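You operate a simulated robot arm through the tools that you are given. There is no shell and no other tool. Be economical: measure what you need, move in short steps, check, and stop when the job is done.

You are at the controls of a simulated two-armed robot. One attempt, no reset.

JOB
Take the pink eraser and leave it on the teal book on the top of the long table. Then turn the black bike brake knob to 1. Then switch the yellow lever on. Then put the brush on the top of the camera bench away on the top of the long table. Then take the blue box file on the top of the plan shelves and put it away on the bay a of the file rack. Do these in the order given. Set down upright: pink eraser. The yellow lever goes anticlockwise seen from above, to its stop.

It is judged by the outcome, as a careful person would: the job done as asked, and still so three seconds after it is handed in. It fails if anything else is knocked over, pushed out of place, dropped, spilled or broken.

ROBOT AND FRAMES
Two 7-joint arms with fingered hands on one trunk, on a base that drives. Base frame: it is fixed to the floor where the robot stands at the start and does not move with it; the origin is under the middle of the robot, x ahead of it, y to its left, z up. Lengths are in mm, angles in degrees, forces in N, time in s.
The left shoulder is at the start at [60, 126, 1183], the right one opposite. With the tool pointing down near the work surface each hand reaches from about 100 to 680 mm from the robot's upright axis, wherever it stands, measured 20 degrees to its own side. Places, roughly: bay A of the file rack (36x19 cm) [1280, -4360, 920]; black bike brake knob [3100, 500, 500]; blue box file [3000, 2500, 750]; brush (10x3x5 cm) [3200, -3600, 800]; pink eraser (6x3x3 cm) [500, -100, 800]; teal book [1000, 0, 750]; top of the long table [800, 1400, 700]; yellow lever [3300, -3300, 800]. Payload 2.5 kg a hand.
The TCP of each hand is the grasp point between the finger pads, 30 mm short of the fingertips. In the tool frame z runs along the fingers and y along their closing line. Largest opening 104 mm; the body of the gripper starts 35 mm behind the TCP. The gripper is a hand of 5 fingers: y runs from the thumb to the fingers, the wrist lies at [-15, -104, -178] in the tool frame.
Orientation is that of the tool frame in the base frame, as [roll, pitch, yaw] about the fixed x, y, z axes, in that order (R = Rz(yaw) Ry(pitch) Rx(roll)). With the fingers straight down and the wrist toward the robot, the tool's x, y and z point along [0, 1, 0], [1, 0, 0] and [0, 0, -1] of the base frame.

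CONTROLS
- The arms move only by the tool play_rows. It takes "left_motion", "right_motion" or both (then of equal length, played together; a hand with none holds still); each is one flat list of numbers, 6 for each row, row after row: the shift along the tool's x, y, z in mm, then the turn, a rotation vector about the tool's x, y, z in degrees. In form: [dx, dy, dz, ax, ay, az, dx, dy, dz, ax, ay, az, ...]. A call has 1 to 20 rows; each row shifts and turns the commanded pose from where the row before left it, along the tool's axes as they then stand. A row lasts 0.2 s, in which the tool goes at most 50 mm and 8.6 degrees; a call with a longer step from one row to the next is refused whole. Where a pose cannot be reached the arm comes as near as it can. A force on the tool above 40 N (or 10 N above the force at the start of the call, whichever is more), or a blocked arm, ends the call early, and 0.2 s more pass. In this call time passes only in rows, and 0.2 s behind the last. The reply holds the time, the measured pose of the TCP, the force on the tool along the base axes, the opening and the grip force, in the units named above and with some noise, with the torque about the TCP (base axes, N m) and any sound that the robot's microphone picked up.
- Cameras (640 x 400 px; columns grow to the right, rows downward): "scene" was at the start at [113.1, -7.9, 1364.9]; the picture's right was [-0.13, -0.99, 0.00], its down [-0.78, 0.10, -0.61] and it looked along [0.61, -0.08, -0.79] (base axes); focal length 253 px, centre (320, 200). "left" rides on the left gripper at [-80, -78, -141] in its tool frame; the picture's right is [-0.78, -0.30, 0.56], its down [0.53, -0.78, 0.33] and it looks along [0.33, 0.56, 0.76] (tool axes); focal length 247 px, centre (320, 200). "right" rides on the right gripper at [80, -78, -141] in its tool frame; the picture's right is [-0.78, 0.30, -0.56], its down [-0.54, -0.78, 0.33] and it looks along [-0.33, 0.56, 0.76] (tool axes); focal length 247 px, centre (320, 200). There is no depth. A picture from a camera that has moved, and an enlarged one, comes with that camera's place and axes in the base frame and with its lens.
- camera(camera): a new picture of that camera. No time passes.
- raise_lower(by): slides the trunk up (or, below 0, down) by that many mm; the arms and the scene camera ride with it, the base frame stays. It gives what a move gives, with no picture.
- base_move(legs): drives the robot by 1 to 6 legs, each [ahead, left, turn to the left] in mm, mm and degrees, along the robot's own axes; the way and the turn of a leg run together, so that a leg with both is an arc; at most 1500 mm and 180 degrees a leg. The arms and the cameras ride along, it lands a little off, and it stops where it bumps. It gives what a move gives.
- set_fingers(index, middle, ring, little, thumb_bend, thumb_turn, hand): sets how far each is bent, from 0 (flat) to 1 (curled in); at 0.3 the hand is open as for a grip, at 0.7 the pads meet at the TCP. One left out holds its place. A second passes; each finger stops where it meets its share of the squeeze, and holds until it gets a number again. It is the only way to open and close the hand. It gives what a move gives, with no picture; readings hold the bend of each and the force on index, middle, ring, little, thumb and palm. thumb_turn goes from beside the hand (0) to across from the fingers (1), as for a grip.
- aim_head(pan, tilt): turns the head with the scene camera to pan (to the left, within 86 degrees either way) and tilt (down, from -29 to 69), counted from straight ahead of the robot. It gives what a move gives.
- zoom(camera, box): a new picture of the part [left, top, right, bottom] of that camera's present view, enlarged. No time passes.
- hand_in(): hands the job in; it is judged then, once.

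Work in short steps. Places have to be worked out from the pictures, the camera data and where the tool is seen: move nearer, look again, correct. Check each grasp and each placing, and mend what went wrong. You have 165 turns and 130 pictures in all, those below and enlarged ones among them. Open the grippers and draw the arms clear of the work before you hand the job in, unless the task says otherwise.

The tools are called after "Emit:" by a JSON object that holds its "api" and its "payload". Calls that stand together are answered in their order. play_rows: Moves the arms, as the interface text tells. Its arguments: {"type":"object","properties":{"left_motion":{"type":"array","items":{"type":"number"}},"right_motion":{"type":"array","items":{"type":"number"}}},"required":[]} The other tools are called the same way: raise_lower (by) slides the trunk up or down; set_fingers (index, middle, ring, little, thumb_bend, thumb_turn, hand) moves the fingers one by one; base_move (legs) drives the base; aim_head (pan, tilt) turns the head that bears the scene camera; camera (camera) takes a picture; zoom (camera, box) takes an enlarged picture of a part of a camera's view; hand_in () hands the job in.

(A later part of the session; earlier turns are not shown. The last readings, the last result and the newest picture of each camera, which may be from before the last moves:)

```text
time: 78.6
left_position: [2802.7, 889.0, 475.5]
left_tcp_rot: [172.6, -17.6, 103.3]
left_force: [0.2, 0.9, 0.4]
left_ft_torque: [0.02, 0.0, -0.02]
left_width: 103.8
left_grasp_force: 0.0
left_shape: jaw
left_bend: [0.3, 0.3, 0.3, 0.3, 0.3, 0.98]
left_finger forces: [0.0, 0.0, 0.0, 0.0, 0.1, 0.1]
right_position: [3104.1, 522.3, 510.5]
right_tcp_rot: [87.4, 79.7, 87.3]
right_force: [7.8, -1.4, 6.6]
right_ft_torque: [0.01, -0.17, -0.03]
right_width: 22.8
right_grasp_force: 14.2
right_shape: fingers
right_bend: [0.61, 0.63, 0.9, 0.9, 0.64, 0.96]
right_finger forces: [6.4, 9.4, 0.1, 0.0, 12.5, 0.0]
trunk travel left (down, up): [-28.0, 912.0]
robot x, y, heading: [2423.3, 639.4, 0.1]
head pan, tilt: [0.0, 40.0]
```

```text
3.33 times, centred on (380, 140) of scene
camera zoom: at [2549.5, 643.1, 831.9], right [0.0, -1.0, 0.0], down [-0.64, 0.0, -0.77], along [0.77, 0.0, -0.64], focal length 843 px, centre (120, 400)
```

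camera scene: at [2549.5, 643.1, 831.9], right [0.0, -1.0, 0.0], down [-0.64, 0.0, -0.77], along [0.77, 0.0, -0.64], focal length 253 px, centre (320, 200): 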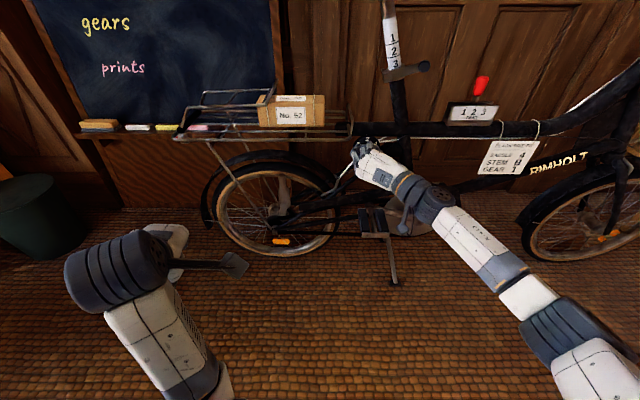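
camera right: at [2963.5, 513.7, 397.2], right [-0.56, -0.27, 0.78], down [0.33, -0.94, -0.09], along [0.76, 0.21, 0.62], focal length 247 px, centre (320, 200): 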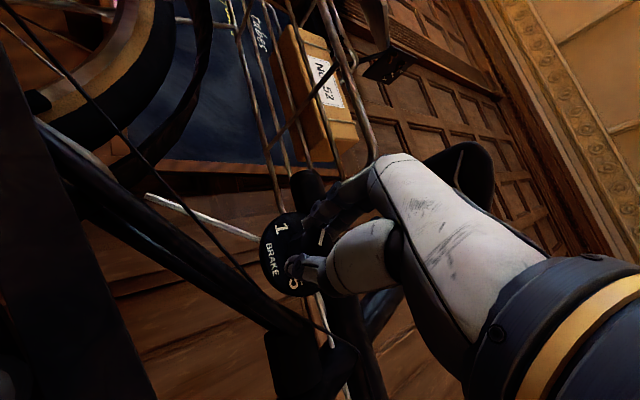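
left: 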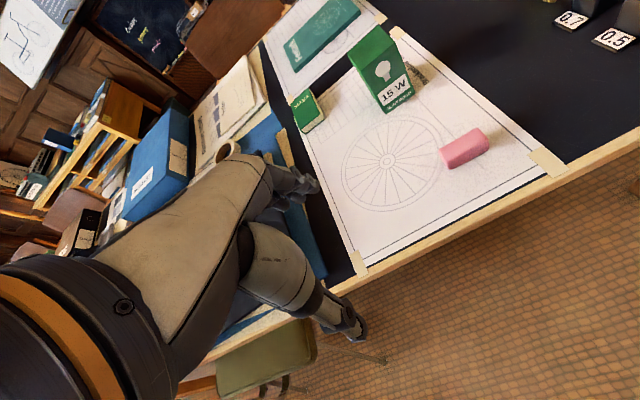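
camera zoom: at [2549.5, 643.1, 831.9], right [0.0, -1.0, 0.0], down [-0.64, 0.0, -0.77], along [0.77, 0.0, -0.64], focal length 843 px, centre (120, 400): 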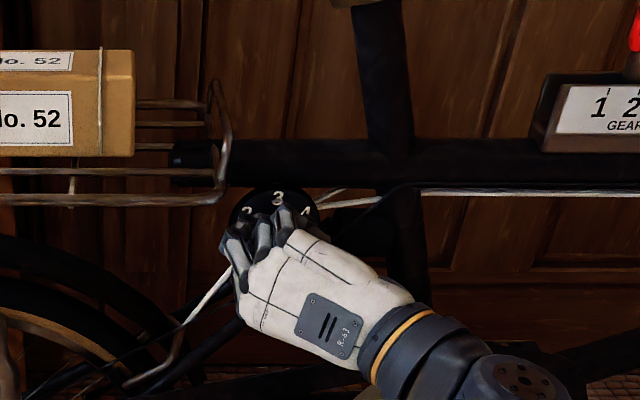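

Clear of the rack; turn the final 30°.

Emit:
{"api": "play_rows", "payload": {"right_motion": [0, 0, 0, 0, 0, -7.5, 0, 0, 0, 0, 0, -7.5, 0, 0, 0, 0, 0, -7.5, 0, 0, 0, 0, 0, -7.5]}}

Emit:
{"api": "camera", "payload": {"camera": "right"}}

Emit:
{"api": "zoom", "payload": {"camera": "right", "box": [230, 160, 380, 310]}}

```text
time: 79.6
left_position: [2802.0, 888.0, 474.7]
left_tcp_rot: [172.6, -17.5, 103.3]
left_force: [-0.1, -0.2, 0.0]
left_ft_torque: [-0.01, 0.0, 0.0]
left_width: 103.7
left_grasp_force: 0.1
left_shape: jaw
left_bend: [0.3, 0.3, 0.3, 0.3, 0.3, 0.98]
left_finger forces: [0.0, 0.1, 0.1, 0.1, 0.1, 0.0]
right_position: [3104.4, 521.3, 510.4]
right_tcp_rot: [-88.8, 70.3, -88.8]
right_force: [6.5, 1.8, 4.5]
right_ft_torque: [0.02, -0.1, -0.04]
right_width: 22.7
right_grasp_force: 13.5
right_shape: fingers
right_bend: [0.62, 0.64, 0.9, 0.9, 0.64, 0.95]
right_finger forces: [7.0, 8.4, 0.0, 0.1, 12.2, 0.0]
trunk travel left (down, up): [-28.0, 912.0]
robot x, y, heading: [2425.2, 641.7, 0.3]
head pan, tilt: [0.0, 40.0]
```

```text
77 pictures are left
camera right: at [2963.5, 421.7, 459.8], right [-0.56, 0.54, 0.63], down [0.33, -0.55, 0.77], along [0.76, 0.64, 0.13], focal length 247 px, centre (320, 200)
```

right: 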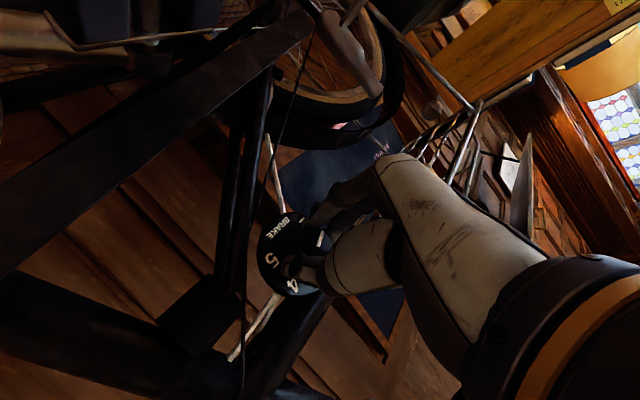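

```text
2.67 times, centred on (305, 235) of right
camera zoom: at [2963.5, 421.7, 459.8], right [-0.56, 0.54, 0.63], down [0.33, -0.55, 0.77], along [0.76, 0.64, 0.13], focal length 659 px, centre (360, 107)
```

zoom: 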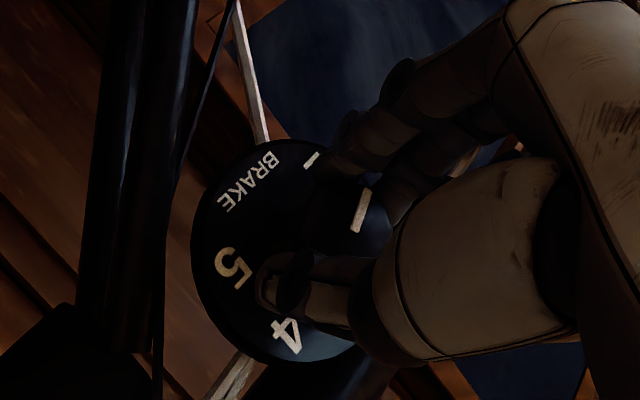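

Hand has turned 120°. I release and withdraw straight back, then check the pointer.

Emit:
{"api": "set_fingers", "payload": {"hand": "right", "index": 0.45, "middle": 0.45, "thumb_bend": 0.45}}

Emit:
{"api": "play_rows", "payload": {"right_motion": [0, 0, -25, 0, 0, 0, 0, 0, -35, 0, 0, 0, 0, 0, -40, 0, 0, 0, 0, 0, -40, 0, 0, 0]}}

Emit:
{"api": "zoom", "payload": {"camera": "scene", "box": [335, 110, 395, 170]}}

```text
time: 80.6
left_position: [2803.7, 888.1, 474.5]
left_tcp_rot: [172.7, -17.6, 103.2]
left_force: [0.7, 0.1, 0.4]
left_ft_torque: [-0.02, 0.05, 0.0]
left_width: 103.7
left_grasp_force: 0.0
left_shape: jaw
left_bend: [0.3, 0.3, 0.3, 0.3, 0.3, 0.98]
left_finger forces: [0.0, 0.0, 0.0, 0.1, 0.0, 0.1]
right_position: [3103.0, 522.2, 509.6]
right_tcp_rot: [-89.2, 70.3, -89.3]
right_force: [0.5, -0.5, -1.4]
right_ft_torque: [0.02, 0.04, -0.04]
right_width: 64.7
right_grasp_force: 0.0
right_shape: fingers
right_bend: [0.45, 0.45, 0.9, 0.9, 0.45, 0.97]
right_finger forces: [0.0, 0.1, 0.0, 0.1, 0.0, 0.1]
trunk travel left (down, up): [-28.0, 912.0]
robot x, y, heading: [2421.6, 638.0, 0.1]
head pan, tilt: [0.0, 40.0]
```

```text
time: 81.6
left_position: [2802.9, 886.9, 475.4]
left_tcp_rot: [172.7, -17.5, 103.2]
left_force: [0.0, -0.2, -0.4]
left_ft_torque: [0.03, 0.0, 0.01]
left_width: 103.6
left_grasp_force: 0.1
left_shape: jaw
left_bend: [0.3, 0.3, 0.3, 0.3, 0.3, 0.98]
left_finger forces: [0.1, 0.0, 0.0, 0.0, 0.0, 0.1]
right_position: [2961.8, 522.5, 508.5]
right_tcp_rot: [-89.2, 70.2, -89.2]
right_force: [-0.4, 0.6, 0.0]
right_ft_torque: [-0.02, 0.0, -0.02]
right_width: 64.6
right_grasp_force: 0.0
right_shape: fingers
right_bend: [0.45, 0.45, 0.9, 0.9, 0.45, 0.97]
right_finger forces: [0.0, 0.1, 0.0, 0.0, 0.0, 0.1]
trunk travel left (down, up): [-28.0, 912.0]
robot x, y, heading: [2426.4, 647.6, 0.2]
head pan, tilt: [0.0, 40.0]
```

```text
6.67 times, centred on (365, 140) of scene
camera zoom: at [2549.8, 643.0, 831.9], right [0.0, -1.0, 0.0], down [-0.64, 0.0, -0.77], along [0.77, 0.0, -0.64], focal length 1685 px, centre (20, 600)
```

zoom: 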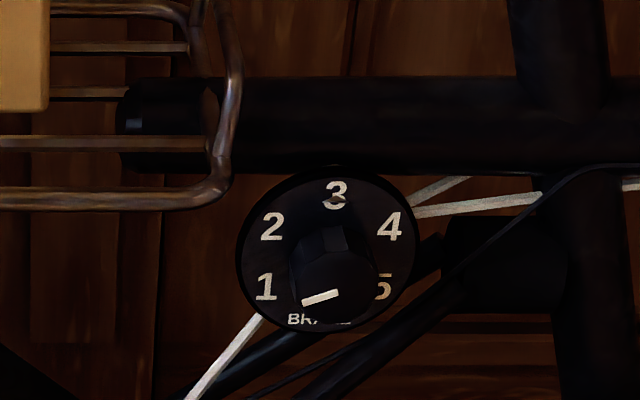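

The pointer is close to 1 but may be a few degrees short; zoom finer.

Emit:
{"api": "zoom", "payload": {"camera": "scene", "box": [353, 124, 381, 146]}}

Emit:
{"api": "camera", "payload": {"camera": "right"}}

```text
16.00 times, centred on (367, 135) of scene
camera zoom: at [2549.8, 643.0, 831.9], right [0.0, -1.0, 0.0], down [-0.64, 0.0, -0.77], along [0.77, 0.0, -0.64], focal length 4045 px, centre (-432, 1240)
```

zoom: 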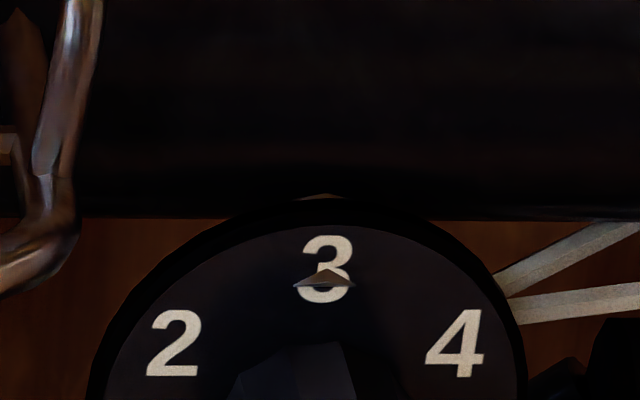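

```text
73 pictures are left
camera right: at [2821.7, 420.8, 457.7], right [-0.56, 0.54, 0.63], down [0.33, -0.55, 0.77], along [0.76, 0.64, 0.13], focal length 247 px, centre (320, 200)
```

right: 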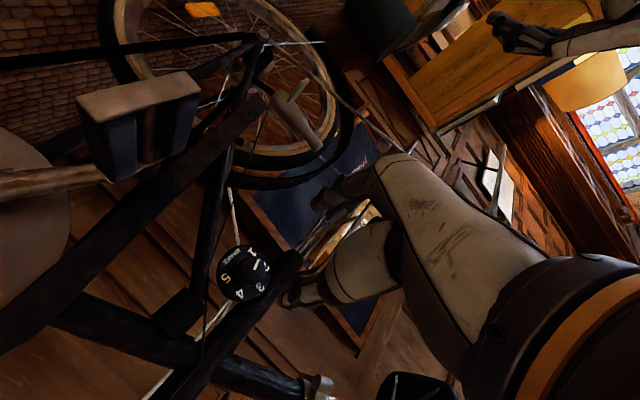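

Emit:
{"api": "zoom", "payload": {"camera": "scene", "box": [353, 132, 381, 150]}}

Emit:
{"api": "zoom", "payload": {"camera": "right", "box": [205, 235, 285, 310]}}

```text
16.00 times, centred on (367, 141) of scene
camera zoom: at [2549.8, 643.0, 831.9], right [0.0, -1.0, 0.0], down [-0.64, 0.0, -0.77], along [0.77, 0.0, -0.64], focal length 4045 px, centre (-432, 1144)
```

zoom: 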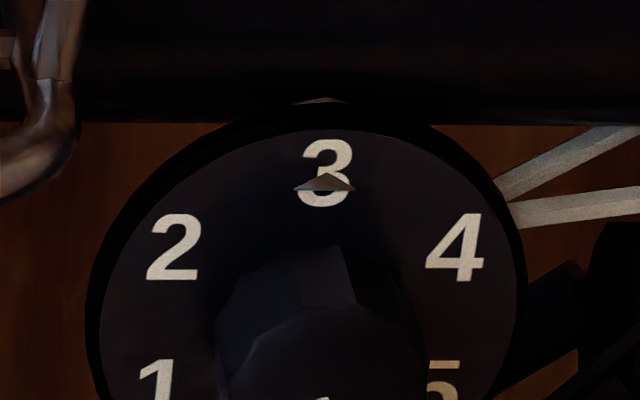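

```text
5.33 times, centred on (245, 272) of right
camera zoom: at [2821.7, 420.8, 457.7], right [-0.56, 0.54, 0.63], down [0.33, -0.55, 0.77], along [0.76, 0.64, 0.13], focal length 1317 px, centre (720, -187)
```

zoom: 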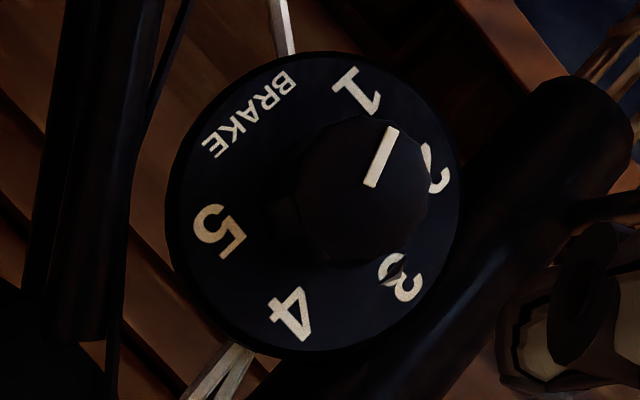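

Emit:
{"api": "zoom", "payload": {"camera": "scene", "box": [353, 140, 381, 158]}}

```text
16.00 times, centred on (367, 149) of scene
camera zoom: at [2549.8, 643.0, 831.9], right [0.0, -1.0, 0.0], down [-0.64, 0.0, -0.77], along [0.77, 0.0, -0.64], focal length 4045 px, centre (-432, 1016)
```

zoom: 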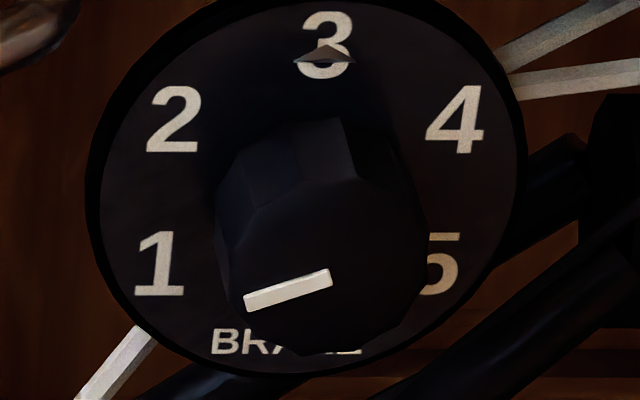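

Calibrated on the numerals, the pointer is at about 109°, i.e. ~11° short of 1 (120°). I go back in, regrip and turn about 11° more.

Emit:
{"api": "play_rows", "payload": {"right_motion": [0, 0, 40, 0, 0, 0, 0, 0, 40, 0, 0, 0, 0, 0, 35, 0, 0, 0, 0, 0, 26, 0, 0, 0]}}

Emit:
{"api": "set_fingers", "payload": {"hand": "right", "index": 0.75, "middle": 0.72, "thumb_bend": 0.75}}

Emit:
{"api": "play_rows", "payload": {"right_motion": [0, 0, 0, 0, 0, -5.5, 0, 0, 0, 0, 0, -5.5]}}

Emit:
{"api": "set_fingers", "payload": {"hand": "right", "index": 0.45, "middle": 0.45, "thumb_bend": 0.45}}

Emit:
{"api": "play_rows", "payload": {"right_motion": [0, 0, -25, 0, 0, 0, 0, 0, -35, 0, 0, 0, 0, 0, -40, 0, 0, 0, 0, 0, -40, 0, 0, 0]}}

Emit:
{"api": "zoom", "payload": {"camera": "scene", "box": [353, 140, 381, 158]}}

```text
time: 82.6
left_position: [2804.4, 887.2, 476.0]
left_tcp_rot: [172.7, -17.6, 103.2]
left_force: [-0.5, 0.2, -0.3]
left_ft_torque: [0.01, 0.0, 0.0]
left_width: 103.7
left_grasp_force: 0.1
left_shape: jaw
left_bend: [0.3, 0.3, 0.3, 0.3, 0.3, 0.98]
left_finger forces: [0.0, 0.0, 0.1, 0.0, 0.1, 0.0]
right_position: [3106.0, 521.7, 509.3]
right_tcp_rot: [-89.2, 70.3, -89.2]
right_force: [-0.8, -0.7, 0.1]
right_ft_torque: [0.0, 0.0, -0.02]
right_width: 64.9
right_grasp_force: 0.0
right_shape: fingers
right_bend: [0.45, 0.45, 0.9, 0.9, 0.45, 0.97]
right_finger forces: [0.1, 0.1, 0.0, 0.1, 0.0, 0.0]
trunk travel left (down, up): [-28.0, 912.0]
robot x, y, heading: [2425.7, 644.6, 0.1]
head pan, tilt: [0.0, 40.0]
```

```text
time: 83.6
left_position: [2802.9, 888.0, 473.6]
left_tcp_rot: [172.7, -17.6, 103.3]
left_force: [0.7, 0.0, -1.1]
left_ft_torque: [-0.02, 0.0, 0.0]
left_width: 103.8
left_grasp_force: 0.1
left_shape: jaw
left_bend: [0.3, 0.3, 0.3, 0.3, 0.3, 0.98]
left_finger forces: [0.0, 0.0, 0.0, 0.0, 0.0, 0.1]
right_position: [3103.5, 523.7, 509.5]
right_tcp_rot: [-88.9, 70.3, -88.9]
right_force: [8.3, 4.7, 1.5]
right_ft_torque: [-0.03, -0.04, 0.08]
right_width: 22.7
right_grasp_force: 13.8
right_shape: fingers
right_bend: [0.62, 0.63, 0.9, 0.9, 0.63, 0.96]
right_finger forces: [7.2, 9.1, 0.0, 0.0, 11.6, 0.0]
trunk travel left (down, up): [-28.0, 912.0]
robot x, y, heading: [2424.5, 640.6, 0.3]
head pan, tilt: [0.0, 40.0]
```

```text
time: 84.2
left_position: [2804.5, 888.5, 475.4]
left_tcp_rot: [172.7, -17.5, 103.3]
left_force: [0.0, -0.1, -1.6]
left_ft_torque: [0.01, 0.03, 0.0]
left_width: 103.8
left_grasp_force: 0.1
left_shape: jaw
left_bend: [0.3, 0.3, 0.3, 0.3, 0.3, 0.98]
left_finger forces: [0.0, 0.1, 0.0, 0.1, 0.0, 0.1]
right_position: [3104.6, 521.8, 510.0]
right_tcp_rot: [-89.3, 59.2, -89.2]
right_force: [8.9, 6.0, 2.8]
right_ft_torque: [0.02, -0.06, 0.13]
right_width: 22.5
right_grasp_force: 13.3
right_shape: fingers
right_bend: [0.61, 0.63, 0.9, 0.9, 0.63, 0.96]
right_finger forces: [6.8, 8.3, 0.0, 0.1, 11.2, 0.1]
trunk travel left (down, up): [-28.0, 912.0]
robot x, y, heading: [2427.9, 640.4, 0.2]
head pan, tilt: [0.0, 40.0]
```

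```text
time: 85.2
left_position: [2803.1, 888.4, 475.3]
left_tcp_rot: [172.7, -17.6, 103.3]
left_force: [0.7, -0.4, -0.2]
left_ft_torque: [0.03, -0.01, 0.01]
left_width: 103.9
left_grasp_force: 0.0
left_shape: jaw
left_bend: [0.3, 0.3, 0.3, 0.3, 0.3, 0.98]
left_finger forces: [0.1, 0.1, 0.0, 0.0, 0.1, 0.0]
right_position: [3104.3, 522.3, 508.3]
right_tcp_rot: [-89.6, 59.4, -89.6]
right_force: [0.0, -0.8, 0.4]
right_ft_torque: [0.01, -0.02, 0.02]
right_width: 64.3
right_grasp_force: 0.0
right_shape: fingers
right_bend: [0.45, 0.45, 0.9, 0.9, 0.45, 0.97]
right_finger forces: [0.0, 0.0, 0.0, 0.0, 0.1, 0.1]
trunk travel left (down, up): [-28.0, 912.0]
robot x, y, heading: [2429.4, 640.7, 0.1]
head pan, tilt: [0.0, 40.0]
```

```text
time: 86.2
left_position: [2803.1, 887.7, 473.8]
left_tcp_rot: [172.6, -17.6, 103.4]
left_force: [-0.1, 0.6, -0.1]
left_ft_torque: [-0.01, -0.01, -0.01]
left_width: 103.6
left_grasp_force: 0.1
left_shape: jaw
left_bend: [0.3, 0.3, 0.3, 0.3, 0.3, 0.98]
left_finger forces: [0.1, 0.0, 0.1, 0.0, 0.0, 0.1]
right_position: [2962.6, 520.1, 508.3]
right_tcp_rot: [-89.3, 59.2, -89.3]
right_force: [1.1, -0.6, -0.3]
right_ft_torque: [-0.01, -0.03, -0.05]
right_width: 64.7
right_grasp_force: 0.0
right_shape: fingers
right_bend: [0.45, 0.45, 0.9, 0.9, 0.45, 0.97]
right_finger forces: [0.0, 0.0, 0.0, 0.0, 0.1, 0.0]
trunk travel left (down, up): [-28.0, 912.0]
robot x, y, heading: [2422.9, 637.8, -0.2]
head pan, tilt: [0.0, 40.0]
```

```text
16.00 times, centred on (367, 149) of scene
camera zoom: at [2549.8, 643.1, 831.9], right [0.0, -1.0, 0.0], down [-0.64, 0.0, -0.77], along [0.77, 0.0, -0.64], focal length 4045 px, centre (-432, 1016)
```

zoom: 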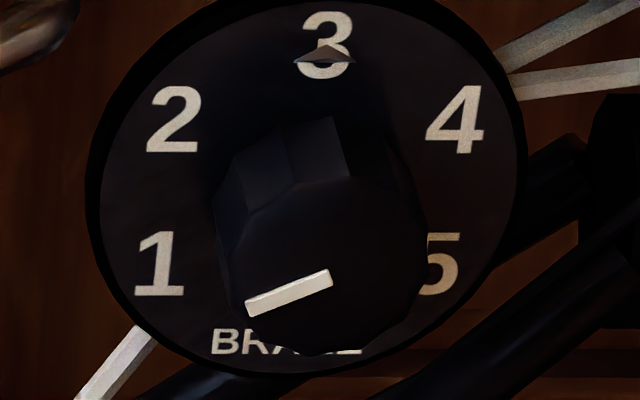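

Now at about 113°. I repeat: roll back 10° at standoff, regrip, turn 16°.

Emit:
{"api": "play_rows", "payload": {"right_motion": [0, 0, 0, 0, 0, 6, 0, 0, 40, 0, 0, 6, 0, 0, 40, 0, 0, 0, 0, 0, 35, 0, 0, 0, 0, 0, 28, 0, 0, 0]}}

Emit:
{"api": "set_fingers", "payload": {"hand": "right", "index": 0.8, "middle": 0.78, "thumb_bend": 0.8}}

Emit:
{"api": "play_rows", "payload": {"right_motion": [0, 0, 0, 0, 0, -5, 0, 0, 0, 0, 0, -5, 0, 0, 0, 0, 0, -4]}}

Emit:
{"api": "set_fingers", "payload": {"hand": "right", "index": 0.45, "middle": 0.45, "thumb_bend": 0.45}}

Emit:
{"api": "play_rows", "payload": {"right_motion": [0, 0, -25, 0, 0, 0, 0, 0, -35, 0, 0, 0, 0, 0, -40, 0, 0, 0, 0, 0, -40, 0, 0, 0]}}

Emit:
{"api": "zoom", "payload": {"camera": "scene", "box": [353, 140, 381, 158]}}

```text
time: 87.4
left_position: [2803.1, 888.0, 475.1]
left_tcp_rot: [172.5, -17.7, 103.3]
left_force: [0.5, 0.5, 0.1]
left_ft_torque: [-0.02, 0.01, -0.03]
left_width: 103.6
left_grasp_force: 0.1
left_shape: jaw
left_bend: [0.3, 0.3, 0.3, 0.3, 0.3, 0.98]
left_finger forces: [0.0, 0.0, 0.0, 0.0, 0.1, 0.1]
right_position: [3107.7, 525.3, 511.8]
right_tcp_rot: [-89.0, 71.4, -88.9]
right_force: [-0.3, 0.5, -0.9]
right_ft_torque: [-0.01, -0.03, 0.0]
right_width: 64.4
right_grasp_force: 0.1
right_shape: fingers
right_bend: [0.45, 0.45, 0.9, 0.9, 0.45, 0.97]
right_finger forces: [0.0, 0.1, 0.1, 0.1, 0.0, 0.0]
trunk travel left (down, up): [-28.0, 912.0]
robot x, y, heading: [2429.7, 641.4, 0.3]
head pan, tilt: [0.0, 40.0]
```

```text
time: 88.4
left_position: [2802.7, 888.1, 475.9]
left_tcp_rot: [172.7, -17.6, 103.4]
left_force: [-0.6, 0.3, -0.2]
left_ft_torque: [0.04, -0.01, 0.0]
left_width: 103.3
left_grasp_force: 0.1
left_shape: jaw
left_bend: [0.3, 0.3, 0.3, 0.3, 0.3, 0.98]
left_finger forces: [0.0, 0.1, 0.1, 0.1, 0.1, 0.1]
right_position: [3108.1, 524.4, 511.8]
right_tcp_rot: [-88.5, 71.3, -88.6]
right_force: [8.9, 1.1, 6.4]
right_ft_torque: [0.0, -0.15, 0.06]
right_width: 24.2
right_grasp_force: 17.9
right_shape: fingers
right_bend: [0.61, 0.65, 0.9, 0.9, 0.63, 0.95]
right_finger forces: [8.6, 9.4, 0.0, 0.0, 18.3, 0.0]
trunk travel left (down, up): [-28.0, 912.0]
robot x, y, heading: [2427.2, 640.2, 0.3]
head pan, tilt: [0.0, 40.0]
```

```text
time: 89.2
left_position: [2803.3, 888.0, 476.1]
left_tcp_rot: [172.6, -17.6, 103.4]
left_force: [0.8, -0.1, -0.8]
left_ft_torque: [0.0, -0.02, 0.03]
left_width: 103.8
left_grasp_force: 0.0
left_shape: jaw
left_bend: [0.3, 0.3, 0.3, 0.3, 0.3, 0.98]
left_finger forces: [0.0, 0.1, 0.0, 0.0, 0.0, 0.0]
right_position: [3108.6, 523.9, 512.8]
right_tcp_rot: [-89.1, 57.4, -89.1]
right_force: [10.1, 3.1, 8.6]
right_ft_torque: [-0.03, -0.2, 0.15]
right_width: 23.9
right_grasp_force: 17.5
right_shape: fingers
right_bend: [0.61, 0.65, 0.9, 0.9, 0.63, 0.95]
right_finger forces: [7.8, 10.3, 0.0, 0.0, 17.5, 0.0]
trunk travel left (down, up): [-28.0, 912.0]
robot x, y, heading: [2422.9, 640.4, 0.2]
head pan, tilt: [0.0, 40.0]
```

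```text
time: 90.2
left_position: [2804.4, 887.2, 474.6]
left_tcp_rot: [172.7, -17.6, 103.3]
left_force: [0.2, -0.4, 0.0]
left_ft_torque: [0.0, 0.0, 0.01]
left_width: 103.6
left_grasp_force: 0.1
left_shape: jaw
left_bend: [0.3, 0.3, 0.3, 0.3, 0.3, 0.98]
left_finger forces: [0.1, 0.1, 0.0, 0.1, 0.1, 0.0]
right_position: [3106.8, 523.8, 509.0]
right_tcp_rot: [-89.4, 57.3, -89.4]
right_force: [0.0, -0.1, 0.0]
right_ft_torque: [0.0, -0.01, 0.0]
right_width: 64.9
right_grasp_force: 0.1
right_shape: fingers
right_bend: [0.45, 0.45, 0.9, 0.9, 0.45, 0.97]
right_finger forces: [0.0, 0.0, 0.0, 0.0, 0.0, 0.0]
trunk travel left (down, up): [-28.0, 912.0]
robot x, y, heading: [2428.4, 640.8, -0.0]
head pan, tilt: [0.0, 40.0]
```

```text
time: 91.2
left_position: [2803.9, 887.3, 474.7]
left_tcp_rot: [172.6, -17.5, 103.2]
left_force: [-0.4, -0.5, 0.3]
left_ft_torque: [-0.03, -0.03, -0.01]
left_width: 103.5
left_grasp_force: 0.0
left_shape: jaw
left_bend: [0.3, 0.3, 0.3, 0.3, 0.3, 0.98]
left_finger forces: [0.0, 0.0, 0.1, 0.1, 0.1, 0.1]
right_position: [2966.9, 522.9, 508.7]
right_tcp_rot: [-89.4, 57.2, -89.4]
right_force: [-1.0, 0.5, 0.3]
right_ft_torque: [0.02, 0.04, -0.01]
right_width: 64.7
right_grasp_force: 0.1
right_shape: fingers
right_bend: [0.45, 0.45, 0.9, 0.9, 0.45, 0.97]
right_finger forces: [0.0, 0.0, 0.0, 0.0, 0.1, 0.0]
trunk travel left (down, up): [-28.0, 912.0]
robot x, y, heading: [2424.6, 638.5, 0.1]
head pan, tilt: [0.0, 40.0]
```

```text
16.00 times, centred on (367, 149) of scene
camera zoom: at [2549.8, 643.1, 831.9], right [0.0, -1.0, 0.0], down [-0.64, 0.0, -0.77], along [0.77, 0.0, -0.64], focal length 4045 px, centre (-432, 1016)
```

zoom: 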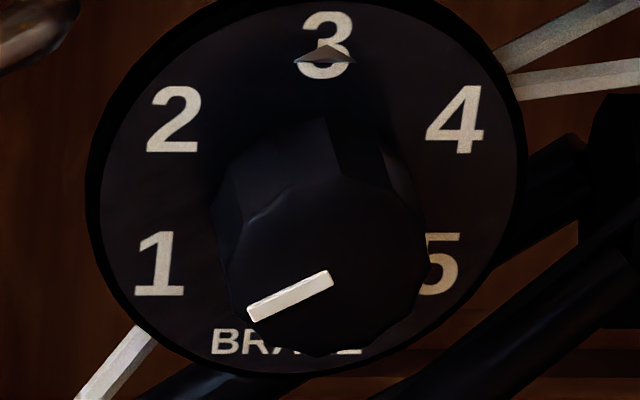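

Pointer is now at about 117°, essentially on 1. Task 2 done. I back away, un-roll the wrist and fold the right hand to point down.

Emit:
{"api": "base_move", "payload": {"legs": [[-200, 0, 0]]}}

Emit:
{"api": "play_rows", "payload": {"right_motion": [0, 0, 0, 0, 0, 8.18, 0, 0, 0, 0, 0, 8.18, 0, 0, 0, 0, 0, 8.18, 0, 0, 0, 0, 0, 8.18, 0, 0, 0, 0, 0, 8.18, 0, 0, 0, 0, 0, 8.18, 0, 0, 0, 0, 0, 8.18, 0, 0, 0, 0, 0, 8.18, 0, 0, 0, 0, 0, 8.18, 0, 0, 0, 0, 0, 8.18, 0, 0, 0, 0, 0, 8.18, 0, 0, 0, 0, 0, 8.18, 0, 0, 0, 0, 0, 8.18, 0, 0, 0, 0, 0, 8.18, 0, 0, 0, 0, 0, 8.18]}}

Emit:
{"api": "play_rows", "payload": {"right_motion": [-9, -9, -11, 7.5, 0, 0, -9, -10.4, -9.7, 7.5, 0, 0, -9, -11.5, -8.3, 7.5, 0, 0, -9, -12.5, -6.7, 7.5, 0, 0, -9, -13.3, -5, 7.5, 0, 0, -9, -13.8, -3.2, 7.5, 0, 0, -9, -14.1, -1.4, 7.5, 0, 0, -9, -14.2, 0.4, 7.5, 0, 0, -9, -14, 2.3, 7.5, 0, 0, -9, -13.6, 4.1, 7.5, 0, 0, -9, -13, 5.8, 7.5, 0, 0, -9, -12.1, 7.5, 7.5, 0, 0]}}

Emit:
{"api": "raise_lower", "payload": {"by": 550}}

Emit:
{"api": "set_fingers", "payload": {"hand": "right", "index": 0.3, "middle": 0.3, "ring": 0.3, "little": 0.3, "thumb_bend": 0.3}}

```text
time: 92.8
left_position: [2599.2, 887.1, 475.5]
left_tcp_rot: [172.7, -17.6, 103.4]
left_force: [-0.4, 0.2, 0.0]
left_ft_torque: [0.02, 0.04, -0.03]
left_width: 103.8
left_grasp_force: 0.1
left_shape: jaw
left_bend: [0.3, 0.3, 0.3, 0.3, 0.3, 0.98]
left_finger forces: [0.0, 0.0, 0.0, 0.0, 0.0, 0.0]
right_position: [2763.5, 521.9, 509.3]
right_tcp_rot: [-89.5, 57.3, -89.5]
right_force: [-0.3, 0.9, 0.1]
right_ft_torque: [0.0, 0.02, -0.03]
right_width: 64.6
right_grasp_force: 0.0
right_shape: fingers
right_bend: [0.45, 0.45, 0.9, 0.9, 0.45, 0.97]
right_finger forces: [0.1, 0.0, 0.0, 0.1, 0.0, 0.1]
trunk travel left (down, up): [-28.0, 912.0]
robot x, y, heading: [2219.5, 639.1, 0.2]
head pan, tilt: [0.0, 40.0]
```

```text
time: 96.0
left_position: [2599.5, 887.9, 474.8]
left_tcp_rot: [172.5, -17.5, 103.5]
left_force: [0.2, -0.4, -0.4]
left_ft_torque: [-0.02, -0.01, 0.0]
left_width: 103.8
left_grasp_force: 0.0
left_shape: jaw
left_bend: [0.3, 0.3, 0.3, 0.3, 0.3, 0.98]
left_finger forces: [0.0, 0.0, 0.0, 0.0, 0.1, 0.0]
right_position: [2763.9, 516.9, 507.5]
right_tcp_rot: [89.8, 1.3, 89.8]
right_force: [-0.1, 0.4, 0.8]
right_ft_torque: [0.01, 0.01, -0.02]
right_width: 65.0
right_grasp_force: 0.0
right_shape: fingers
right_bend: [0.45, 0.45, 0.9, 0.9, 0.45, 0.97]
right_finger forces: [0.0, 0.0, 0.0, 0.1, 0.1, 0.0]
trunk travel left (down, up): [-28.0, 912.0]
robot x, y, heading: [2222.7, 636.2, 0.0]
head pan, tilt: [0.0, 40.0]
```

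```text
time: 98.6
left_position: [2600.5, 887.7, 475.3]
left_tcp_rot: [172.5, -17.7, 103.5]
left_force: [0.2, -0.2, -0.7]
left_ft_torque: [0.01, 0.0, 0.0]
left_width: 103.9
left_grasp_force: 0.1
left_shape: jaw
left_bend: [0.3, 0.3, 0.3, 0.3, 0.3, 0.98]
left_finger forces: [0.1, 0.0, 0.0, 0.1, 0.0, 0.0]
right_position: [2631.2, 414.3, 401.1]
right_tcp_rot: [179.8, 0.0, 90.2]
right_force: [-0.1, -0.2, -0.3]
right_ft_torque: [0.01, 0.0, 0.0]
right_width: 64.6
right_grasp_force: 0.1
right_shape: fingers
right_bend: [0.45, 0.45, 0.9, 0.9, 0.45, 0.97]
right_finger forces: [0.0, 0.1, 0.0, 0.0, 0.0, 0.0]
trunk travel left (down, up): [-28.0, 912.0]
robot x, y, heading: [2218.8, 642.3, 0.1]
head pan, tilt: [0.0, 40.0]
```

```text
refused: 550 is not a number from -400 to 400
```

```text
time: 99.6
left_position: [2597.6, 887.2, 474.8]
left_tcp_rot: [172.6, -17.6, 103.5]
left_force: [0.2, -0.8, 0.1]
left_ft_torque: [0.02, 0.0, -0.02]
left_width: 103.8
left_grasp_force: 0.1
left_shape: jaw
left_bend: [0.3, 0.3, 0.3, 0.3, 0.3, 0.98]
left_finger forces: [0.0, 0.0, 0.0, 0.0, 0.0, 0.1]
right_position: [2632.7, 414.3, 400.8]
right_tcp_rot: [179.8, 0.0, 90.2]
right_force: [1.2, -0.4, 0.5]
right_ft_torque: [-0.01, -0.01, 0.0]
right_width: 102.7
right_grasp_force: 0.0
right_shape: fingers
right_bend: [0.3, 0.3, 0.3, 0.3, 0.3, 0.97]
right_finger forces: [0.0, 0.0, 0.0, 0.1, 0.1, 0.1]
trunk travel left (down, up): [-28.0, 912.0]
robot x, y, heading: [2223.9, 639.7, 0.1]
head pan, tilt: [0.0, 40.0]
```

I raise the trunk in two steps and drive toward the camera bench, first to y ≈ -760.

Emit:
{"api": "raise_lower", "payload": {"by": 400}}

Emit:
{"api": "raise_lower", "payload": {"by": 150}}

Emit:
{"api": "base_move", "payload": {"legs": [[0, -1400, 0]]}}

Emit:
{"api": "aim_head", "payload": {"pan": -60, "tilt": 25}}

Emit:
{"api": "camera", "payload": {"camera": "scene"}}

```text
time: 103.5
left_position: [2599.4, 887.3, 875.1]
left_tcp_rot: [172.6, -17.5, 103.4]
left_force: [-0.4, -0.4, 0.6]
left_ft_torque: [0.04, -0.02, -0.02]
left_width: 103.8
left_grasp_force: 0.1
left_shape: jaw
left_bend: [0.3, 0.3, 0.3, 0.3, 0.3, 0.98]
left_finger forces: [0.1, 0.1, 0.0, 0.1, 0.1, 0.0]
right_position: [2633.4, 414.1, 800.3]
right_tcp_rot: [179.7, 0.0, 90.2]
right_force: [0.1, 0.4, 0.4]
right_ft_torque: [-0.01, 0.0, 0.03]
right_width: 102.5
right_grasp_force: 0.2
right_shape: fingers
right_bend: [0.3, 0.3, 0.3, 0.3, 0.3, 0.97]
right_finger forces: [0.0, 0.0, 0.1, 0.1, 0.1, 0.0]
trunk travel left (down, up): [-428.0, 512.0]
robot x, y, heading: [2224.1, 638.6, 0.2]
head pan, tilt: [0.0, 40.0]
```

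```text
time: 105.2
left_position: [2599.4, 887.0, 1026.1]
left_tcp_rot: [172.6, -17.6, 103.4]
left_force: [0.8, 0.1, 0.1]
left_ft_torque: [0.0, 0.02, -0.02]
left_width: 103.6
left_grasp_force: 0.1
left_shape: jaw
left_bend: [0.3, 0.3, 0.3, 0.3, 0.3, 0.98]
left_finger forces: [0.0, 0.0, 0.0, 0.0, 0.1, 0.1]
right_position: [2633.0, 414.5, 951.1]
right_tcp_rot: [179.7, 0.0, 90.2]
right_force: [-0.4, 0.9, 0.7]
right_ft_torque: [-0.01, 0.04, 0.0]
right_width: 102.8
right_grasp_force: 0.2
right_shape: fingers
right_bend: [0.3, 0.3, 0.3, 0.3, 0.3, 0.97]
right_finger forces: [0.0, 0.1, 0.0, 0.0, 0.0, 0.0]
trunk travel left (down, up): [-578.0, 362.0]
robot x, y, heading: [2221.6, 641.7, 0.0]
head pan, tilt: [0.0, 40.0]
```

```text
time: 112.2
left_position: [2604.2, -508.8, 1024.5]
left_tcp_rot: [172.5, -17.7, 103.4]
left_force: [-0.2, -0.2, 0.1]
left_ft_torque: [0.01, -0.02, 0.01]
left_width: 103.8
left_grasp_force: 0.0
left_shape: jaw
left_bend: [0.3, 0.3, 0.3, 0.3, 0.3, 0.98]
left_finger forces: [0.0, 0.0, 0.1, 0.0, 0.1, 0.0]
right_position: [2637.6, -983.0, 951.4]
right_tcp_rot: [179.6, 0.1, 90.1]
right_force: [0.1, 0.4, -0.4]
right_ft_torque: [-0.04, -0.01, -0.01]
right_width: 102.8
right_grasp_force: 0.0
right_shape: fingers
right_bend: [0.3, 0.3, 0.3, 0.3, 0.3, 0.97]
right_finger forces: [0.0, 0.1, 0.0, 0.1, 0.0, 0.0]
trunk travel left (down, up): [-578.0, 362.0]
robot x, y, heading: [2225.4, -752.4, 0.1]
head pan, tilt: [0.0, 40.0]
```

```text
time: 113.5
left_position: [2605.8, -508.6, 1024.5]
left_tcp_rot: [172.5, -17.6, 103.4]
left_force: [0.3, -1.1, 0.1]
left_ft_torque: [-0.02, 0.02, -0.01]
left_width: 103.9
left_grasp_force: 0.0
left_shape: jaw
left_bend: [0.3, 0.3, 0.3, 0.3, 0.3, 0.98]
left_finger forces: [0.1, 0.0, 0.0, 0.0, 0.0, 0.0]
right_position: [2636.9, -981.8, 950.6]
right_tcp_rot: [179.7, 0.0, 90.1]
right_force: [0.2, -0.6, 0.3]
right_ft_torque: [-0.02, -0.01, -0.01]
right_width: 102.7
right_grasp_force: 0.1
right_shape: fingers
right_bend: [0.3, 0.3, 0.3, 0.3, 0.3, 0.97]
right_finger forces: [0.0, 0.0, 0.0, 0.1, 0.1, 0.0]
trunk travel left (down, up): [-578.0, 362.0]
robot x, y, heading: [2228.6, -755.7, 0.2]
head pan, tilt: [-60.0, 25.0]
```

```text
67 pictures are left
camera scene: at [2312.2, -833.2, 1405.2], right [-0.86, -0.5, 0.0], down [-0.21, 0.37, -0.91], along [0.46, -0.78, -0.42], focal length 253 px, centre (320, 200)
```

scene: 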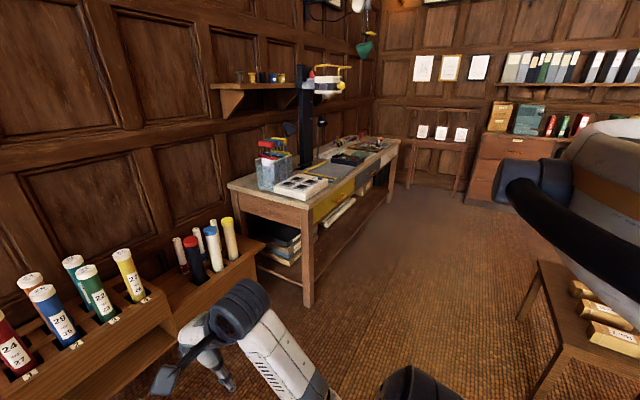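

Bench front edge is at x ≈ 3045, y -1890..-3900; the stool is at x < 1800. I drive to about (2350, -3280).

Emit:
{"api": "base_move", "payload": {"legs": [[120, 0, 0], [0, -1260, 0], [0, -1260, 0]]}}

Emit:
{"api": "aim_head", "payload": {"pan": 0, "tilt": 30}}

Emit:
{"api": "camera", "payload": {"camera": "scene"}}

```text
time: 126.7
left_position: [2753.2, -3046.0, 1024.0]
left_tcp_rot: [172.5, -17.5, 103.2]
left_force: [-0.1, 0.9, -0.2]
left_ft_torque: [0.0, 0.02, -0.01]
left_width: 103.7
left_grasp_force: 0.0
left_shape: jaw
left_bend: [0.3, 0.3, 0.3, 0.3, 0.3, 0.98]
left_finger forces: [0.1, 0.1, 0.0, 0.0, 0.1, 0.1]
right_position: [2786.5, -3518.1, 950.6]
right_tcp_rot: [179.7, 0.0, 90.0]
right_force: [0.1, 1.1, 0.4]
right_ft_torque: [0.01, 0.01, -0.02]
right_width: 102.8
right_grasp_force: 0.0
right_shape: fingers
right_bend: [0.3, 0.3, 0.3, 0.3, 0.3, 0.97]
right_finger forces: [0.1, 0.1, 0.0, 0.1, 0.0, 0.0]
trunk travel left (down, up): [-578.0, 362.0]
robot x, y, heading: [2374.4, -3290.6, -0.1]
head pan, tilt: [-60.0, 25.0]
```

```text
time: 128.0
left_position: [2755.0, -3046.1, 1025.6]
left_tcp_rot: [172.6, -17.5, 103.2]
left_force: [-0.7, 0.1, -0.4]
left_ft_torque: [-0.02, -0.01, 0.03]
left_width: 103.6
left_grasp_force: 0.0
left_shape: jaw
left_bend: [0.3, 0.3, 0.3, 0.3, 0.3, 0.98]
left_finger forces: [0.0, 0.0, 0.0, 0.0, 0.0, 0.0]
right_position: [2786.4, -3519.3, 950.5]
right_tcp_rot: [179.7, 0.0, 90.1]
right_force: [0.2, 0.7, 0.2]
right_ft_torque: [0.01, 0.0, 0.02]
right_width: 102.9
right_grasp_force: 0.2
right_shape: fingers
right_bend: [0.3, 0.3, 0.3, 0.3, 0.3, 0.97]
right_finger forces: [0.0, 0.1, 0.0, 0.0, 0.0, 0.1]
trunk travel left (down, up): [-578.0, 362.0]
robot x, y, heading: [2377.1, -3292.9, 0.2]
head pan, tilt: [0.0, 30.0]
```

```text
66 pictures are left
camera scene: at [2505.3, -3290.2, 1397.2], right [0.0, -1.0, 0.0], down [-0.5, 0.0, -0.87], along [0.87, 0.0, -0.5], focal length 253 px, centre (320, 200)
```

scene: 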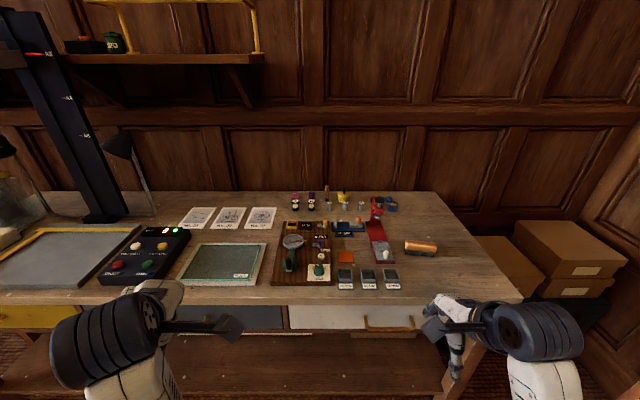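

Emit:
{"api": "zoom", "payload": {"camera": "scene", "box": [260, 180, 450, 300]}}

```text
3.33 times, centred on (355, 240) of scene
camera zoom: at [2505.3, -3290.2, 1397.2], right [0.0, -1.0, 0.0], down [-0.5, 0.0, -0.87], along [0.87, 0.0, -0.5], focal length 843 px, centre (203, 67)
```

zoom: 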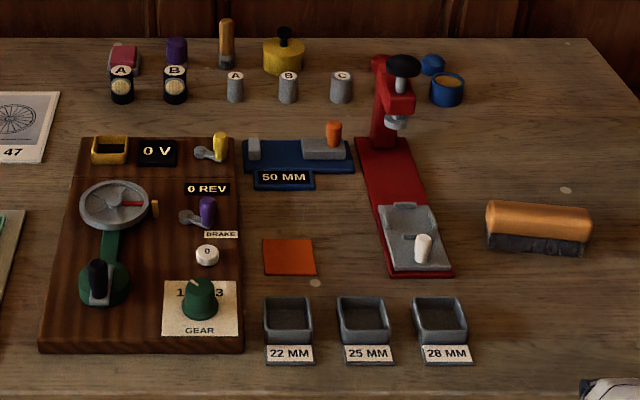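

The yellow lever is by the "0 V" display, around [3305, -3308]; the brush around [3213, -3655]. I move closer: 280 ahead, 60 left.

Emit:
{"api": "base_move", "payload": {"legs": [[280, 60, 0]]}}

Emit:
{"api": "aim_head", "payload": {"pan": 0, "tilt": 45}}

Emit:
{"api": "camera", "payload": {"camera": "scene"}}

Emit:
{"api": "camera", "payload": {"camera": "right"}}

```text
time: 130.0
left_position: [3034.0, -2985.8, 1025.9]
left_tcp_rot: [172.6, -17.6, 103.3]
left_force: [0.2, -1.4, -0.3]
left_ft_torque: [0.01, 0.0, 0.0]
left_width: 103.8
left_grasp_force: 0.2
left_shape: jaw
left_bend: [0.3, 0.3, 0.3, 0.3, 0.3, 0.98]
left_finger forces: [0.0, 0.0, 0.0, 0.0, 0.0, 0.1]
right_position: [3064.3, -3459.8, 951.4]
right_tcp_rot: [179.7, 0.0, 90.0]
right_force: [0.5, 0.3, 0.3]
right_ft_torque: [-0.04, 0.02, 0.03]
right_width: 102.9
right_grasp_force: 0.0
right_shape: fingers
right_bend: [0.3, 0.3, 0.3, 0.3, 0.3, 0.97]
right_finger forces: [0.1, 0.1, 0.1, 0.0, 0.1, 0.1]
trunk travel left (down, up): [-578.0, 362.0]
robot x, y, heading: [2656.8, -3235.0, -0.0]
head pan, tilt: [0.0, 30.0]
```

```text
time: 130.8
left_position: [3033.9, -2984.5, 1025.2]
left_tcp_rot: [172.6, -17.7, 103.3]
left_force: [-0.4, -0.3, -0.3]
left_ft_torque: [0.02, -0.01, 0.0]
left_width: 103.7
left_grasp_force: 0.1
left_shape: jaw
left_bend: [0.3, 0.3, 0.3, 0.3, 0.3, 0.98]
left_finger forces: [0.0, 0.0, 0.0, 0.0, 0.0, 0.0]
right_position: [3065.5, -3458.8, 952.4]
right_tcp_rot: [179.6, -0.1, 90.0]
right_force: [0.5, 0.5, -0.1]
right_ft_torque: [-0.03, -0.04, 0.0]
right_width: 103.0
right_grasp_force: 0.1
right_shape: fingers
right_bend: [0.3, 0.3, 0.3, 0.3, 0.3, 0.97]
right_finger forces: [0.0, 0.1, 0.1, 0.1, 0.0, 0.0]
trunk travel left (down, up): [-578.0, 362.0]
robot x, y, heading: [2656.7, -3237.2, -0.1]
head pan, tilt: [0.0, 45.0]
```

```text
64 pictures are left
camera scene: at [2775.4, -3229.9, 1374.7], right [0.0, -1.0, 0.0], down [-0.71, 0.0, -0.71], along [0.71, 0.0, -0.71], focal length 253 px, centre (320, 200)
```

scene: 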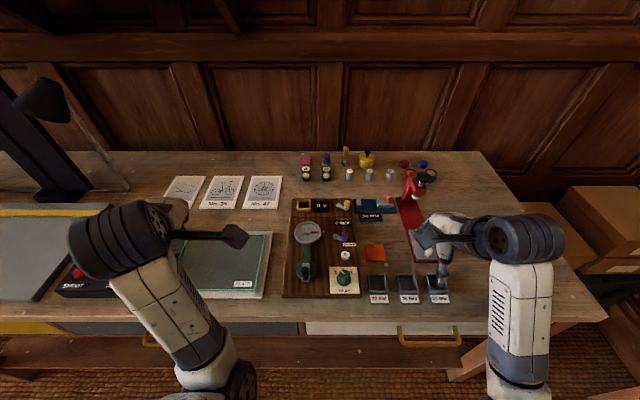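

```text
63 pictures are left
camera right: at [2987.5, -3380.4, 1090.7], right [0.29, -0.78, 0.56], down [-0.78, -0.53, -0.34], along [0.56, -0.34, -0.76], focal length 247 px, centre (320, 200)
```

right: 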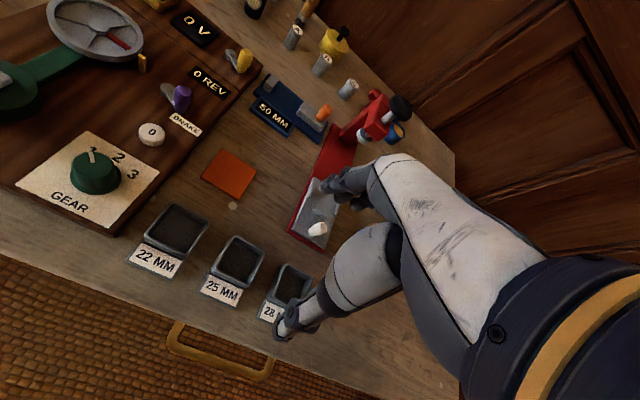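

Emit:
{"api": "zoom", "payload": {"camera": "right", "box": [170, 20, 280, 100]}}

Emit:
{"api": "zoom", "payload": {"camera": "scene", "box": [290, 190, 370, 250]}}

```text
5.00 times, centred on (225, 60) of right
camera zoom: at [2987.5, -3380.4, 1090.7], right [0.29, -0.78, 0.56], down [-0.78, -0.53, -0.34], along [0.56, -0.34, -0.76], focal length 1235 px, centre (795, 900)
```

zoom: 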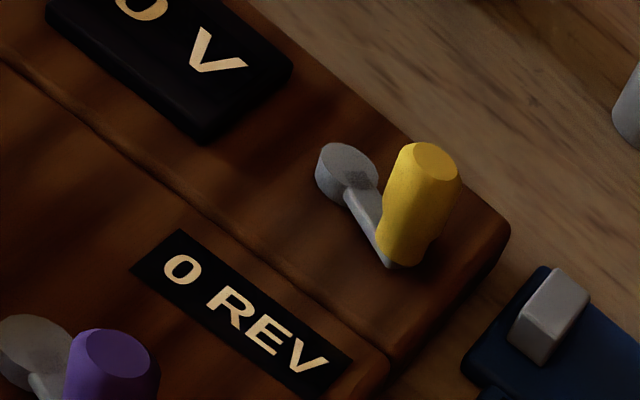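

```text
6.67 times, centred on (330, 220) of scene
camera zoom: at [2775.4, -3229.9, 1374.7], right [0.0, -1.0, 0.0], down [-0.71, 0.0, -0.71], along [0.71, 0.0, -0.71], focal length 1685 px, centre (253, 67)
```

zoom: 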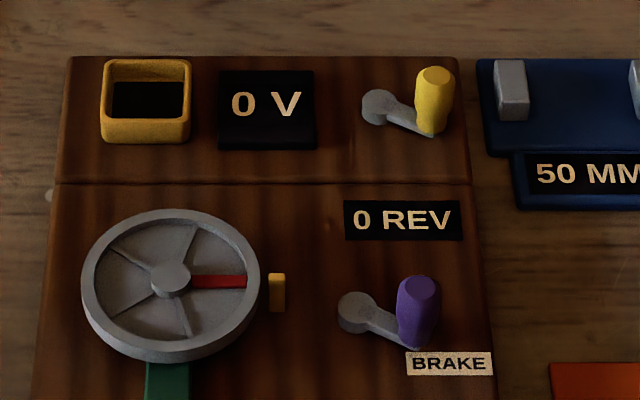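

The lever pivot is near [3312, -3289, 815] with its handle at about [3300, -3311], top z≈846, radius ~27 mm; anticlockwise pushes the handle away from me and then left. I move the base 60 ahead, curl ring/little, and go above the handle.

Emit:
{"api": "base_move", "payload": {"legs": [[60, 0, 0]]}}

Emit:
{"api": "set_fingers", "payload": {"hand": "right", "ring": 0.9, "little": 0.9, "index": 0.4, "middle": 0.4, "thumb_bend": 0.4}}

Emit:
{"api": "play_rows", "payload": {"right_motion": [24, 30, 0, 0, 0, 0, 24, 30, 0, 0, 0, 0, 24, 30, 0, 0, 0, 0, 24, 30, 5, 0, 0, 0, 24, 30, 10, 0, 0, 0, 23, 29, 15, 0, 0, 0]}}

Emit:
{"api": "camera", "payload": {"camera": "right"}}

Emit:
{"api": "zoom", "payload": {"camera": "scene", "box": [290, 150, 430, 270]}}

```text
time: 131.7
left_position: [3093.5, -2984.7, 1024.2]
left_tcp_rot: [172.6, -17.7, 103.3]
left_force: [0.5, 0.4, 1.0]
left_ft_torque: [-0.03, 0.03, -0.05]
left_width: 103.7
left_grasp_force: 0.0
left_shape: jaw
left_bend: [0.3, 0.3, 0.3, 0.3, 0.3, 0.98]
left_finger forces: [0.1, 0.0, 0.1, 0.0, 0.0, 0.0]
right_position: [3124.4, -3459.2, 952.0]
right_tcp_rot: [179.7, 0.0, 89.9]
right_force: [-0.1, -0.3, -0.6]
right_ft_torque: [-0.01, 0.03, 0.02]
right_width: 102.9
right_grasp_force: 0.1
right_shape: fingers
right_bend: [0.3, 0.3, 0.3, 0.3, 0.3, 0.97]
right_finger forces: [0.1, 0.0, 0.0, 0.0, 0.1, 0.0]
trunk travel left (down, up): [-578.0, 362.0]
robot x, y, heading: [2714.2, -3232.1, -0.1]
head pan, tilt: [0.0, 45.0]
```

```text
time: 132.7
left_position: [3092.7, -2985.4, 1024.3]
left_tcp_rot: [172.5, -17.6, 103.3]
left_force: [-0.6, -0.8, -0.5]
left_ft_torque: [-0.01, 0.04, -0.03]
left_width: 103.7
left_grasp_force: 0.0
left_shape: jaw
left_bend: [0.3, 0.3, 0.3, 0.3, 0.3, 0.98]
left_finger forces: [0.0, 0.0, 0.0, 0.1, 0.1, 0.0]
right_position: [3124.2, -3459.5, 952.1]
right_tcp_rot: [179.6, 0.1, 90.0]
right_force: [-0.3, 0.3, -0.2]
right_ft_torque: [-0.01, 0.01, 0.0]
right_width: 78.9
right_grasp_force: 0.0
right_shape: fingers
right_bend: [0.4, 0.4, 0.9, 0.9, 0.4, 0.97]
right_finger forces: [0.0, 0.0, 0.0, 0.0, 0.0, 0.0]
trunk travel left (down, up): [-578.0, 362.0]
robot x, y, heading: [2714.6, -3229.2, 0.3]
head pan, tilt: [0.0, 45.0]
```

```text
time: 134.1
left_position: [3092.7, -2984.4, 1025.3]
left_tcp_rot: [172.6, -17.7, 103.2]
left_force: [0.0, -0.3, -0.6]
left_ft_torque: [0.0, 0.06, 0.01]
left_width: 103.8
left_grasp_force: 0.1
left_shape: jaw
left_bend: [0.3, 0.3, 0.3, 0.3, 0.3, 0.98]
left_finger forces: [0.0, 0.0, 0.0, 0.0, 0.0, 0.1]
right_position: [3304.7, -3317.5, 924.3]
right_tcp_rot: [179.5, 0.1, 89.9]
right_force: [0.8, -0.1, 0.3]
right_ft_torque: [-0.02, 0.01, 0.02]
right_width: 78.3
right_grasp_force: 0.1
right_shape: fingers
right_bend: [0.4, 0.4, 0.9, 0.9, 0.4, 0.97]
right_finger forces: [0.0, 0.1, 0.0, 0.0, 0.0, 0.1]
trunk travel left (down, up): [-578.0, 362.0]
robot x, y, heading: [2712.0, -3232.3, 0.1]
head pan, tilt: [0.0, 45.0]
```

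```text
60 pictures are left
camera right: at [3227.6, -3238.1, 1063.5], right [0.29, -0.78, 0.56], down [-0.78, -0.53, -0.34], along [0.56, -0.34, -0.76], focal length 247 px, centre (320, 200)
```

right: 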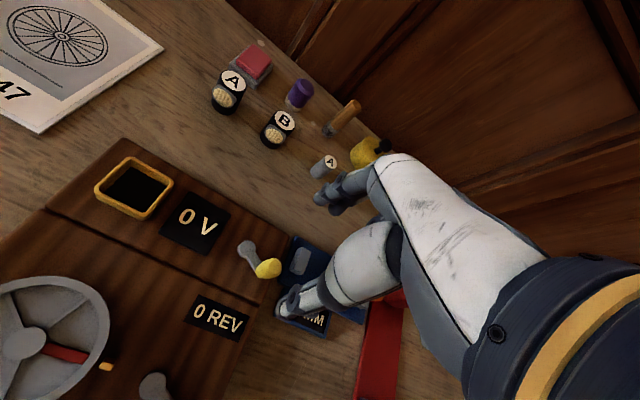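

```text
3.33 times, centred on (360, 210) of scene
camera zoom: at [2835.2, -3229.6, 1374.6], right [0.0, -1.0, 0.0], down [-0.71, 0.0, -0.71], along [0.71, 0.0, -0.71], focal length 843 px, centre (187, 167)
```

zoom: 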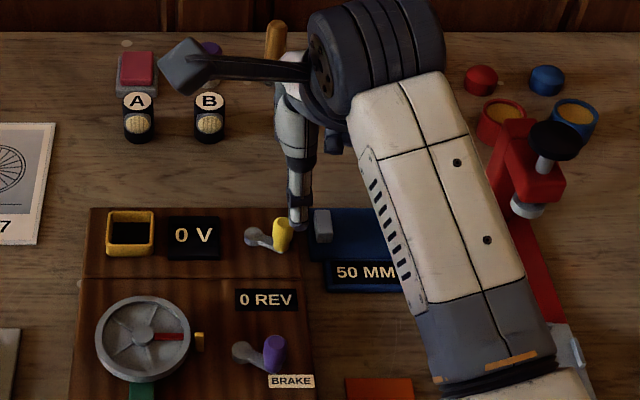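

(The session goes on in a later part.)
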